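You operate a simulated robot arm through the tools that you are given. There is no shell and no other tool. Be economical: measure what you need, move in short steps, check, and stop when the job is done.

Carry out the task below with a simulated robot arm. There is one attempt and no reset: what you move stays moved.

TASK
Put two of the tally lamps from the top of the camera bench on the orange gel frame.
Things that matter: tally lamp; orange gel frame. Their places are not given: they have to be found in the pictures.

It is judged by the outcome, as a careful person would: the job done as asked, and still so three seconds after it is handed in. It fails if anything else is knocked over, pushed out of place, dropped, spilled or broken.

THE ROBOT
A 7-joint arm with a two-finger parallel gripper, fixed in place. Base frame: the origin is at the foot of the arm, x ahead of it, y to its left, z up; the work surface is at about z = 0. Lengths are in mm, angles in rad, forces in N, time in s.
With the tool pointing down near the work surface it reaches from about 240 to 620 mm from the base axis. Its first joint turns from -1.152 to 1.152 rad. Payload 2.6 kg.
Tool frame: the origin (TCP) lies between the finger pads and is the grasp point; the fingertips stand 30 mm ahead of it; z points along the fingers, y is the line along which they close. The gripper opens to 94 mm. The fingers are 28 mm wide and 10 mm thick; the gripper's body (50 by 96 mm) begins 55 mm behind the TCP.
Orientation is told as [roll, pitch, yaw] about the base's x, y, z axes, in that order, counted from this pose: with the fingers straight down and closing along the base's y, the tool's x points along the base's -x, its y along +y and its z along -z.

THE INTERFACE
- The arm moves only by the tool servo_tool. Its argument "increments" is a list of rows, each an object of numbers (a shift or turn left out is 0, a gripper value left out holds the last): "dx", "dy", "dz": the shift along the tool's x, y, z in cm; "wx", "wy", "wz": the turn, a rotation vector about the tool's x, y, z in rad; "hand": the opening, from 0 (shut) to 1 (fully open). In form: [{"dx": .., "dy": .., "dz": .., "wx": .., "wy": .., "wz": .., "hand": ..}, ...]. A call has 1 to 8 rows; each row is the pose to reach, as a shift and turn from the pose commanded when the call began, along the tool's axes at that moment. A row lasts 0.2 s, in which the tool goes at most 50 mm and 0.15 rad; a call with a longer step from one row to the next is refused whole, and so is a gripper value outside its range. A pose out of reach is approached as far as the arm can. The call stops where the force on the tool passes 40 N (or 10 N more than at its start, if that is more) or the arm is blocked; 0.2 s more then pass. The fingers move at their own pace (about 72 mm/s each) and stop on an object; they squeeze with about 44 N. The grip force told is the motor's: it shows also when the fingers shut on nothing. Time passes only in rows, and 0.2 s behind the last, so rows that repeat a pose let the fingers close. It gives the time, the measured TCP pose, the force on the tool (base axes), the opening and the grip force at its end, in the units of the frame above (readings bear some noise).
- Cameras (640 x 400 px; columns grow to the right, rows downward): "scene" is fixed at [19.5, 422.8, 577.4]; the picture's right is [-0.90, -0.43, 0.00], its down [-0.23, 0.49, -0.84] and it looks along [0.36, -0.76, -0.55] (base axes); focal length 316 px, centre (320, 200). "wrist" rides on the gripper at [-37, 0, -58] in the tool frame; the picture's right is [0.00, -1.00, 0.00], its down [0.97, 0.00, -0.24] and it looks along [0.24, 0.00, 0.97] (tool axes); focal length 218 px, centre (320, 200).
- grab_frame(camera): a new picture of that camera. No time passes.
- point_at(camera, pixels): for up to 12 pixels [column, row] of the newest picture of that camera ("zoom" is the newest enlarged one), the place [x, y, z] in the base frame of the surface seen there, good to about 3 mm, but the place of the scene camera against the robot may be out by one fixed shift of up to 18 mm in any direction. No time passes.
- close_up(camera, box): a new picture of the part [left, top, right, bottom] of that camera's present view, enlarged. No time passes.
- job_done(): hands the job in; it is judged then, once.

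Work in short steps. Measure before you move; look again where a grasp or a placing could have gone wrong, and mend it. You have 60 turns and 30 pictures in all, the two below and enlarged ones among them. Open the gripper and draw the arm clear of the work before you hand the job in, unless the task says otherwise; then end with one line.

The tools are called after "Emit:" by a JSON object that holds its "fn" and its "kwargs". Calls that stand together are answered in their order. servo_tool: Moves the arm, as the interface text tells. Its arguments: {"type":"object","properties":{"increments":{"type":"array"}},"required":["increments"]} The other tools are called the same way: grab_frame (camera) takes a picture; point_at (camera, pixels) gives the place of the surface under pixels of a picture; close_up (camera, box) takes an enlarged picture of a part of a camera's view; job_done () hands the job in.

At the start:

```text
time_s: 0.0
eef_pos: [406.2, -121.6, 289.1]
tcp_rot: [0.001, -0.002, 0.001]
ft_force: [0.0, 0.4, -1.0]
grip_width: 93.9
grip_force: 0.1
```

scene: 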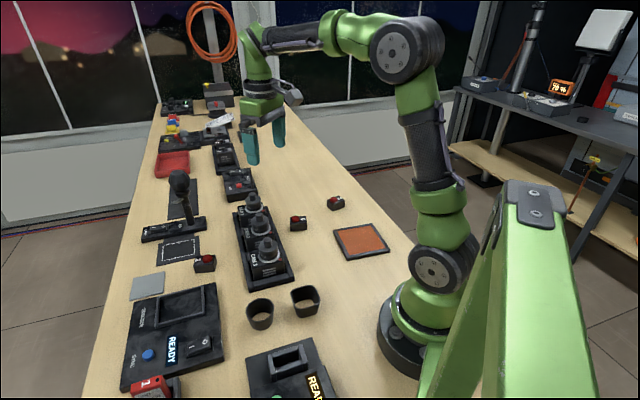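
wrist: 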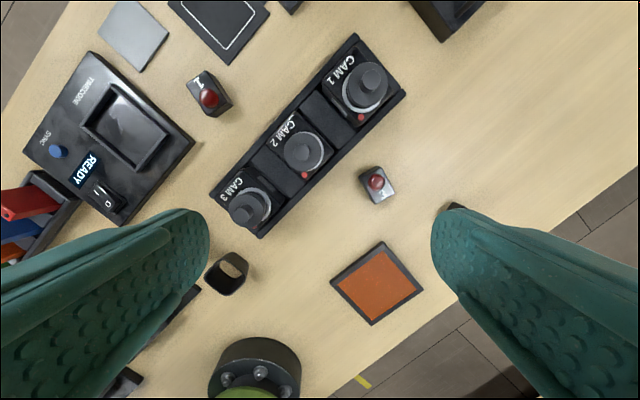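

The lamps look to be the small boxes with red domes at scene (298,222), (335,203) and (205,263), and the orange frame is at (361,241). I'll enlarge these and measure them.

Emit:
{"fn": "close_up", "kwargs": {"camera": "scene", "box": [180, 160, 420, 310]}}

Emit:
{"fn": "point_at", "kwargs": {"camera": "wrist", "pixels": [[377, 182], [209, 97], [377, 283], [332, 281], [384, 243], [422, 290], [372, 324], [455, 206], [365, 200], [388, 200], [386, 170], [363, 168]]}}

Emit:
{"fn": "close_up", "kwargs": {"camera": "wrist", "box": [180, 50, 500, 340]}}

```text
2.67 times, centred on (300, 235) of scene
```

zoom: 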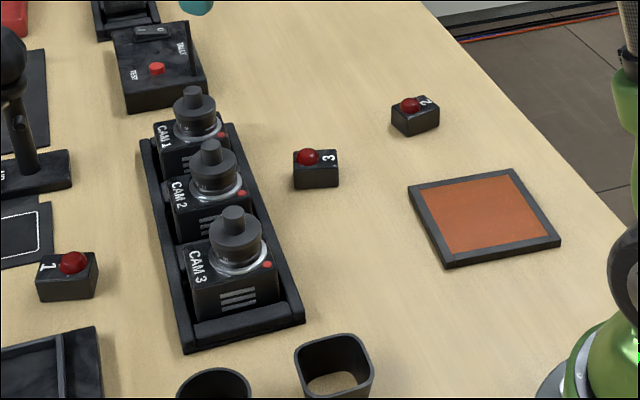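

```text
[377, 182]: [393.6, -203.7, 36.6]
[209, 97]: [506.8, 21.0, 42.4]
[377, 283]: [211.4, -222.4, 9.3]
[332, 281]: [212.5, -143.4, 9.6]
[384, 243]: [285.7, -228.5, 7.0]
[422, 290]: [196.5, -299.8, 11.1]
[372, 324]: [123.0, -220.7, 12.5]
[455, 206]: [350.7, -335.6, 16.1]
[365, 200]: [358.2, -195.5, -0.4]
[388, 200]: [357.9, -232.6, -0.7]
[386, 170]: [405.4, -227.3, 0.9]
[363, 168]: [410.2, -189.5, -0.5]
```

```text
1.38 times, centred on (340, 195) of wrist
```

zoom: 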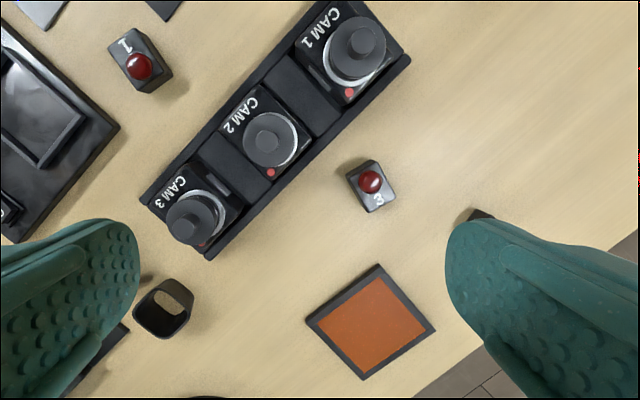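

The wrist view gives lamp 3 at about (393,-204), the frame centre at about (205,-222), and lamp 2 near (350,-336), partly behind a finger. I'll move toward −y to see lamps 2 and 3 from above.

Emit:
{"fn": "servo_tool", "kwargs": {"increments": [{"dy": -4}, {"dy": -8}, {"dy": -12}, {"dy": -15}, {"dy": -15}]}}

Emit:
{"fn": "close_up", "kwargs": {"camera": "wrist", "box": [200, 100, 440, 250]}}

```text
time_s: 1.2
eef_pos: [407.6, -271.7, 289.8]
tcp_rot: [0.0, 0.0, 0.0]
ft_force: [-0.4, 1.2, 0.1]
grip_width: 94.0
grip_force: 0.1
```

```text
2.67 times, centred on (320, 175) of wrist
```

zoom: 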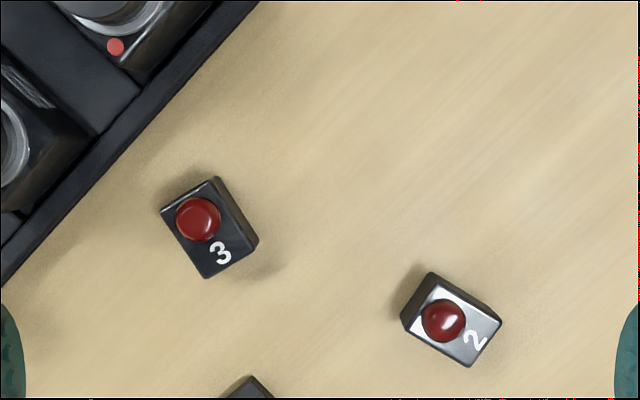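

Both lamps are visible: lamp 3's top face around zoom (208,228), lamp 2's around (452,320). I'll measure points on their tops.

Emit:
{"fn": "point_at", "kwargs": {"camera": "zoom", "pixels": [[166, 209], [213, 184], [250, 243], [208, 272], [220, 252], [198, 219], [436, 280], [496, 321], [467, 360], [412, 320], [475, 340], [443, 320]]}}

```text
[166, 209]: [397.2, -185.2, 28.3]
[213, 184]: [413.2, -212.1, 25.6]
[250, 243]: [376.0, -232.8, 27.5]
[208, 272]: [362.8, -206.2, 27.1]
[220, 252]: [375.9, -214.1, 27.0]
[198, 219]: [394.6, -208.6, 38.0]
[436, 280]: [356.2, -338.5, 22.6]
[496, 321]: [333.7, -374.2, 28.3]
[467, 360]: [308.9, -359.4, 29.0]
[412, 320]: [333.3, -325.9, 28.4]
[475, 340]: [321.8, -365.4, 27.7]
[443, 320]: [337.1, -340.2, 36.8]
```

Lamp 3: centre about (387,-209), long axis yaw ≈0.53, top at z≈27. Before lowering beside the camera tray I'll check the heights of the camera knobs, with lamp 3 as a reference for the scene offset.

Emit:
{"fn": "point_at", "kwargs": {"camera": "scene", "pixels": [[265, 241], [259, 216], [253, 197], [279, 247], [270, 221], [297, 218], [334, 200], [292, 278], [361, 241]]}}

Emit:
{"fn": "point_at", "kwargs": {"camera": "zoom", "pixels": [[115, 46], [150, 30], [8, 272], [150, 115], [200, 60], [255, 3], [100, 10]]}}

```text
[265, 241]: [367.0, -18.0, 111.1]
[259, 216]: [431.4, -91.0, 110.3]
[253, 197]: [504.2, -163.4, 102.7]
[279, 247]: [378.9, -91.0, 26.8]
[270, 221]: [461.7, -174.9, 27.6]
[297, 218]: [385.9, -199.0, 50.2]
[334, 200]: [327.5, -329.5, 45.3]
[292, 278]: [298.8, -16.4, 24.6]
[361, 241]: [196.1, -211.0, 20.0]
```

```text
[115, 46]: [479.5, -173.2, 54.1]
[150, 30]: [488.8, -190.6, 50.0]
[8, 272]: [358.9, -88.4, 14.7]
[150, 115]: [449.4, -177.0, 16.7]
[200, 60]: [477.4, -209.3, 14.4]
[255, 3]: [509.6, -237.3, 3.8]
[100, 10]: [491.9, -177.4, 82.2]
```

The knobs stand about 125 mm from lamp 3, so a straight-down grasp is clear. I'll go above lamp 3, turn to yaw 0.53 and partly close the fingers.

Emit:
{"fn": "servo_tool", "kwargs": {"increments": [{"dx": 0.5, "dy": 1.5, "dz": 3.5, "wz": -0.13, "hand": 0.72}, {"dx": 1.0, "dy": 3.1, "dz": 7, "wz": -0.26}, {"dx": 1.5, "dy": 4.7, "dz": 10.5, "wz": -0.39}, {"dx": 2.06, "dy": 6.27, "dz": 14, "wz": -0.53}, {"dx": 2.06, "dy": 6.27, "dz": 17, "wz": -0.53}, {"dx": 2.06, "dy": 6.27, "dz": 17, "wz": -0.53}]}}

Emit:
{"fn": "grab_frame", "kwargs": {"camera": "wrist"}}

```text
time_s: 2.6
eef_pos: [385.4, -210.0, 118.8]
tcp_rot: [-0.002, 0.0, 0.53]
ft_force: [-0.7, -0.7, -0.3]
grip_width: 67.6
grip_force: 0.0
```

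```text
24 pictures are left
```

wrist: 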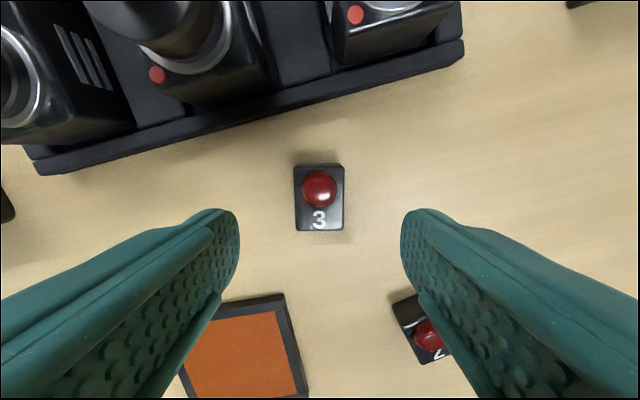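

Lamp 3 sits square between the fingers, with its top at (294–344, 165–230). I'll measure again for the final centring.

Emit:
{"fn": "point_at", "kwargs": {"camera": "wrist", "pixels": [[298, 170], [339, 169], [339, 226], [300, 226], [319, 188], [240, 380], [273, 300], [305, 388]]}}

```text
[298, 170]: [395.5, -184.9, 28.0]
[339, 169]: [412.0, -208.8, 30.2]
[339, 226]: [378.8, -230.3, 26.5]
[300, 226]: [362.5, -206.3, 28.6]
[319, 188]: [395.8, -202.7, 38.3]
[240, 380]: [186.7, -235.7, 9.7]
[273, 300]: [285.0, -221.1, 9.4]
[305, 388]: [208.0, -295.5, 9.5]
```

The lamp's centre is (387,-208), so I correct by about 3 mm, descend to TCP z≈35 (fingertips at z≈5) and close.

Emit:
{"fn": "servo_tool", "kwargs": {"increments": [{"dx": -0.28, "dy": 0.12, "dz": 3}, {"dx": -0.28, "dy": 0.12, "dz": 6}, {"dx": -0.28, "dy": 0.12, "dz": 8.3}, {"dx": -0.28, "dy": 0.12, "dz": 8.3, "hand": 0.15}, {"dx": -0.28, "dy": 0.12, "dz": 8.3, "hand": 0.15}, {"dx": -0.28, "dy": 0.12, "dz": 8.3, "hand": 0.15}]}}

```text
time_s: 4.0
eef_pos: [389.4, -205.2, 36.1]
tcp_rot: [0.0, -0.001, 0.531]
ft_force: [0.5, -0.2, -0.6]
grip_width: 35.0
grip_force: 44.3
```

Lamp 3 is gripped (35 mm, 44 N). I'll lift it and carry it above the far half of the frame, around (186,-239).

Emit:
{"fn": "servo_tool", "kwargs": {"increments": [{"dz": -4}, {"dz": -8}, {"dx": 4, "dy": 1.5, "dz": -8, "wz": -0.05}, {"dx": 8, "dy": 3, "dz": -8, "wz": -0.1}, {"dx": 12, "dy": 4.5, "dz": -8, "wz": -0.15}, {"dx": 16, "dy": 6, "dz": -8, "wz": -0.19}, {"dx": 19.25, "dy": 7.38, "dz": -8, "wz": -0.19}, {"dx": 19.25, "dy": 7.38, "dz": -8, "wz": -0.19}]}}

Emit:
{"fn": "grab_frame", "kwargs": {"camera": "wrist"}}

Emit:
{"fn": "grab_frame", "kwargs": {"camera": "scene"}}

```text
time_s: 5.8
eef_pos: [184.6, -239.8, 118.2]
tcp_rot: [0.0, 0.001, 0.721]
ft_force: [-0.1, -0.8, -1.3]
grip_width: 34.8
grip_force: 43.7
```

```text
23 pictures are left
```

wrist: 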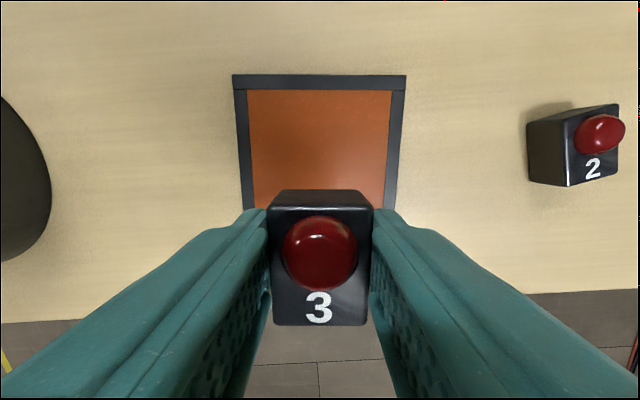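

```text
22 pictures are left
```

scene: 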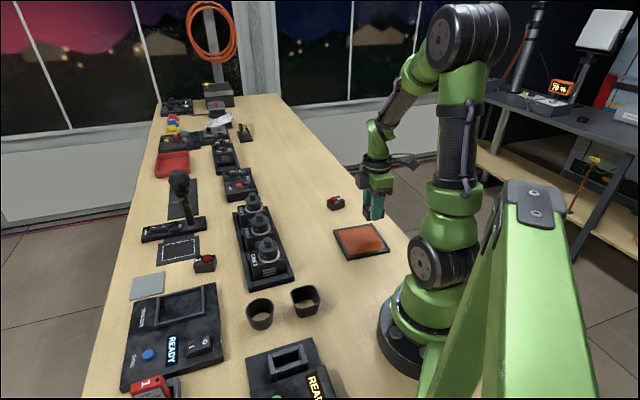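

The lamp is held level and square to the frame. I'll measure the visible frame edges to see where this spot lies.

Emit:
{"fn": "point_at", "kwargs": {"camera": "wrist", "pixels": [[235, 77], [403, 77], [244, 195], [398, 195], [320, 150], [241, 150], [400, 150]]}}

Emit:
{"fn": "point_at", "kwargs": {"camera": "scene", "pixels": [[334, 232], [373, 226], [389, 250], [348, 259], [361, 243], [335, 200]]}}

```text
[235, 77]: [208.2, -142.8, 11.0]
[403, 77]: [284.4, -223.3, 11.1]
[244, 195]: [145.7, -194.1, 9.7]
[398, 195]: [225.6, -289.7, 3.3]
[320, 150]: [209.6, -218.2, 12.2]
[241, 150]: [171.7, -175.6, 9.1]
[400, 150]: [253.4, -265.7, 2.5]
```

```text
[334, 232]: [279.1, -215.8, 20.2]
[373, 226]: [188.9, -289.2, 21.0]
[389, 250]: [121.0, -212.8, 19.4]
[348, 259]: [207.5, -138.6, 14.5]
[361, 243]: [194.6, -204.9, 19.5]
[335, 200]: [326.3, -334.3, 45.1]
```

The frame's centre is about (204,-222) with its top at z≈10. I'll shift 4 mm inward, lower to TCP z≈46 and look at the force before releasing.

Emit:
{"fn": "servo_tool", "kwargs": {"increments": [{"dx": -0.4, "dz": 3}, {"dx": -0.4, "dz": 6}, {"dx": -0.4, "dz": 6.8}, {"dx": -0.4, "dz": 7.1}, {"dx": -0.4, "dz": 7.1}]}}

Emit:
{"fn": "close_up", "kwargs": {"camera": "scene", "box": [300, 170, 428, 270]}}

```text
time_s: 7.0
eef_pos: [187.6, -238.5, 45.3]
tcp_rot: [-0.003, 0.001, 0.718]
ft_force: [-3.5, 5.0, 21.7]
grip_width: 35.1
grip_force: 44.0
```

```text
4.00 times, centred on (364, 220) of scene
```

zoom: 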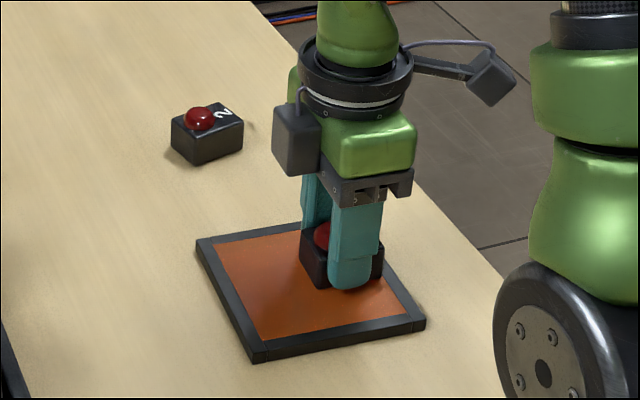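

It is in contact (21 N upward) and the lamp is on the orange. I'll ease up slightly, open to about 58 mm, and rise straight up.

Emit:
{"fn": "servo_tool", "kwargs": {"increments": [{"dz": -0.05}, {"dz": -0.05, "hand": 0.62}, {"dz": -0.05, "hand": 0.62}, {"dz": -3}, {"dz": -7}, {"dz": -11}, {"dz": -15}, {"dz": -15}]}}

Emit:
{"fn": "grab_frame", "kwargs": {"camera": "wrist"}}

```text
time_s: 8.8
eef_pos: [186.7, -237.2, 194.5]
tcp_rot: [0.0, 0.0, 0.722]
ft_force: [-0.3, 0.3, 0.3]
grip_width: 58.2
grip_force: 0.1
```

```text
20 pictures are left
```

wrist: 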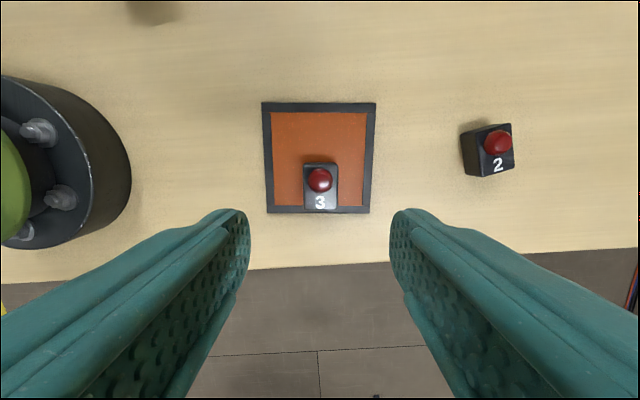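

Lamp 3 stands on the frame, leaving the other half free. Next I go above lamp 2 at about (332,-349), turning to yaw 0.99.

Emit:
{"fn": "servo_tool", "kwargs": {"increments": [{"dx": -0.8, "dy": -4, "wz": -0.06, "hand": 0.72}, {"dx": -1.6, "dy": -8, "wz": -0.12}, {"dx": -2.4, "dy": -12, "wz": -0.18}, {"dx": -3.2, "dy": -16, "dz": 2, "wz": -0.24}, {"dx": -3.55, "dy": -18.05, "dz": 5, "wz": -0.27}, {"dx": -3.55, "dy": -18.05, "dz": 7.4, "wz": -0.27}, {"dx": -3.55, "dy": -18.05, "dz": 7.4, "wz": -0.27}]}}

Emit:
{"fn": "grab_frame", "kwargs": {"camera": "wrist"}}

```text
time_s: 10.4
eef_pos: [332.2, -348.7, 120.5]
tcp_rot: [0.0, 0.002, 0.99]
ft_force: [-0.2, 0.2, -0.9]
grip_width: 67.7
grip_force: 0.1
```

```text
19 pictures are left
```

wrist: 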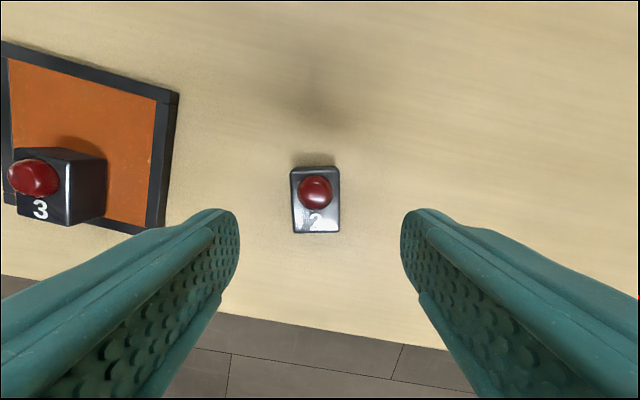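

Lamp 2 is square between the fingers, with its top at (290–340, 168–232). I'll measure its corners.

Emit:
{"fn": "point_at", "kwargs": {"camera": "wrist", "pixels": [[295, 173], [335, 172], [336, 229], [297, 229]]}}

```text
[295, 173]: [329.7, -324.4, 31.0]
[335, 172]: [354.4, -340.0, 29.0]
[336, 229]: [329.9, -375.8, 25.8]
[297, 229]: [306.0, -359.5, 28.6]
```

The centre is (330,-350), so I make a small correction, descend to z≈36 and grip.

Emit:
{"fn": "servo_tool", "kwargs": {"increments": [{"dx": 0.2, "dy": 0.12, "dz": 3}, {"dx": 0.2, "dy": 0.12, "dz": 6}, {"dx": 0.2, "dy": 0.12, "dz": 8.45}, {"dx": 0.2, "dy": 0.12, "dz": 8.45, "hand": 0.15}, {"dx": 0.2, "dy": 0.12, "dz": 8.45, "hand": 0.15}, {"dx": 0.2, "dy": 0.12, "dz": 8.45, "hand": 0.15}]}}

```text
time_s: 11.8
eef_pos: [330.9, -348.2, 34.7]
tcp_rot: [0.001, 0.0, 0.988]
ft_force: [0.3, -0.4, -0.7]
grip_width: 34.9
grip_force: 44.0
```

Lamp 2 is gripped. I'll lift it and carry it above the free half of the frame, with the TCP at about (225,-204) and yaw 0.72.

Emit:
{"fn": "servo_tool", "kwargs": {"increments": [{"dz": -4.5}, {"dz": -9}, {"dx": -1.5, "dy": 4, "dz": -9, "wz": 0.07}, {"dx": -3, "dy": 8, "dz": -9, "wz": 0.14}, {"dx": -4.5, "dy": 12, "dz": -9, "wz": 0.2}, {"dx": -5.8, "dy": 15.5, "dz": -9, "wz": 0.268}, {"dx": -6.2, "dy": 16.77, "dz": -9, "wz": 0.268}, {"dx": -6.2, "dy": 16.77, "dz": -9, "wz": 0.268}]}}

Emit:
{"fn": "grab_frame", "kwargs": {"camera": "wrist"}}

Emit:
{"fn": "close_up", "kwargs": {"camera": "scene", "box": [300, 170, 428, 270]}}

```text
time_s: 13.6
eef_pos: [223.6, -205.3, 126.0]
tcp_rot: [0.0, 0.0, 0.719]
ft_force: [0.5, 0.1, -0.6]
grip_width: 35.1
grip_force: 43.1
```

```text
18 pictures are left
```

wrist: 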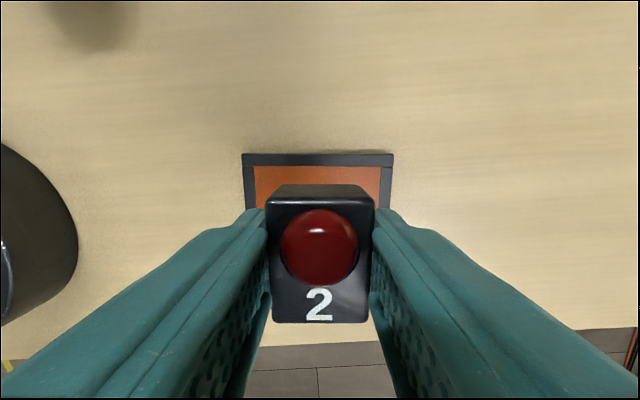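

```text
4.00 times, centred on (364, 220) of scene
```

zoom: 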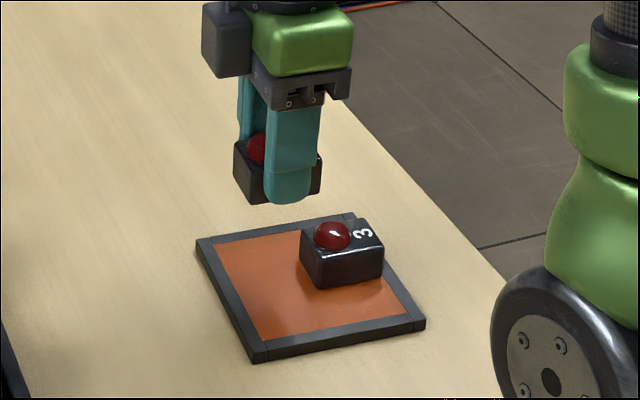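

To confirm clearance to lamp 3, I'll measure its top face and the frame corners in the same scene zoom.

Emit:
{"fn": "point_at", "kwargs": {"camera": "zoom", "pixels": [[304, 231], [362, 220], [380, 250], [320, 259], [198, 240], [424, 322], [255, 360], [315, 280], [380, 272]]}}

```text
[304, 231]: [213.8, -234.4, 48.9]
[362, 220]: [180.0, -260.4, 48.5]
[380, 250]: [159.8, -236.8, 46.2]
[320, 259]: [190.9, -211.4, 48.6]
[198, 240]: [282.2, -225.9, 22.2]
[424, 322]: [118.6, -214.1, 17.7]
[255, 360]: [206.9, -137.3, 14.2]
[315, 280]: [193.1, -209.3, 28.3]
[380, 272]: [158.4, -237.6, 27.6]
```

Lamp 3 sits about 21 mm from the frame centre. I'll move lamp 2 outward 4 mm, leaving a gap of about 6 mm, and lower it.

Emit:
{"fn": "servo_tool", "kwargs": {"increments": [{"dx": -0.4, "dz": 3.5}, {"dx": -0.4, "dz": 6.5}, {"dx": -0.4, "dz": 7.6}, {"dx": -0.4, "dz": 8.05}, {"dx": -0.4, "dz": 8.05}]}}

Emit:
{"fn": "close_up", "kwargs": {"camera": "scene", "box": [300, 170, 428, 270]}}

```text
time_s: 14.8
eef_pos: [227.9, -203.8, 46.1]
tcp_rot: [0.0, 0.0, 0.72]
ft_force: [0.1, -0.3, -0.9]
grip_width: 34.8
grip_force: 43.8
```

```text
4.00 times, centred on (364, 220) of scene
```

zoom: 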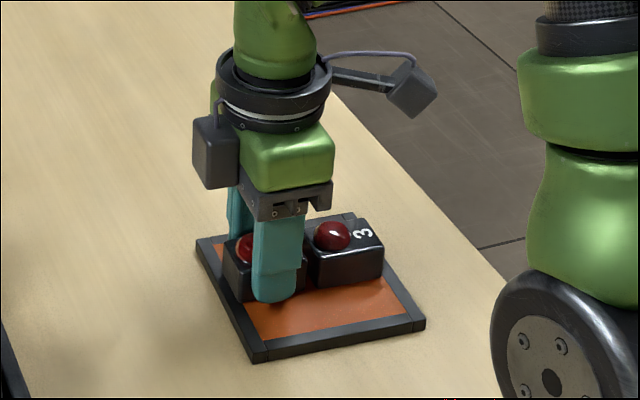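

No contact yet, and the placement looks right. I'll lower about 1 mm more until it touches.

Emit:
{"fn": "servo_tool", "kwargs": {"increments": [{"dz": 0.07}, {"dz": 0.14}, {"dz": 0.14}]}}

```text
time_s: 15.6
eef_pos: [227.3, -203.7, 44.9]
tcp_rot: [0.0, 0.001, 0.721]
ft_force: [-1.4, 0.7, 3.8]
grip_width: 34.8
grip_force: 44.7
```

It is lightly touching (about 4 N). I'll open and rise straight up.

Emit:
{"fn": "servo_tool", "kwargs": {"increments": [{"dz": 0, "hand": 0.62}, {"dz": 0, "hand": 0.62}, {"dz": 0}, {"dz": -3}, {"dz": -7}, {"dz": -11}, {"dz": -15}, {"dz": -18}]}}

Emit:
{"fn": "grab_frame", "kwargs": {"camera": "wrist"}}

Emit:
{"fn": "grab_frame", "kwargs": {"camera": "scene"}}

Emit:
{"fn": "close_up", "kwargs": {"camera": "scene", "box": [300, 170, 428, 270]}}

```text
time_s: 17.4
eef_pos: [229.5, -204.5, 226.8]
tcp_rot: [0.0, 0.001, 0.721]
ft_force: [0.1, -0.4, 0.8]
grip_width: 58.2
grip_force: 0.1
```

```text
15 pictures are left
```

wrist: 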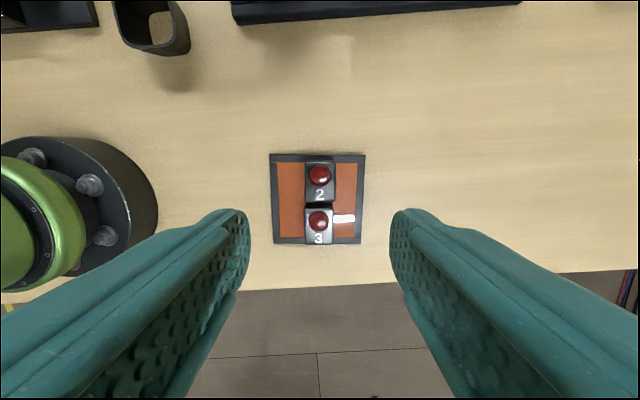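

```text
14 pictures are left
```

scene: 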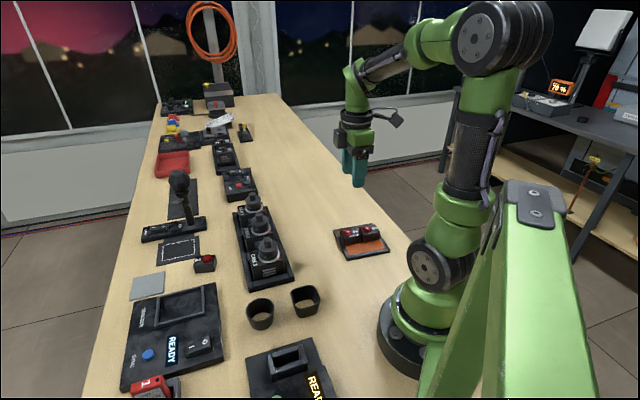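

```text
4.00 times, centred on (364, 220) of scene
```

zoom: 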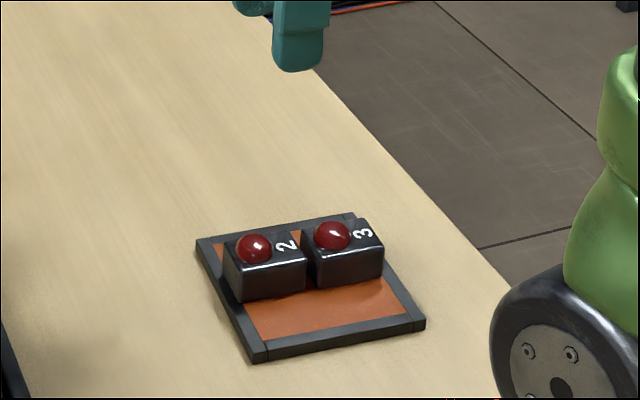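

Both lamps stand flat on the frame, the frame hasn't moved, lamp 1 is untouched, and the open gripper is well clear above. I'm handing the job in.

Emit:
{"fn": "job_done", "kwargs": {}}

```text
The job is handed in.
```

Tally lamps 2 and 3 are standing on the orange gel frame, and nothing else was moved.
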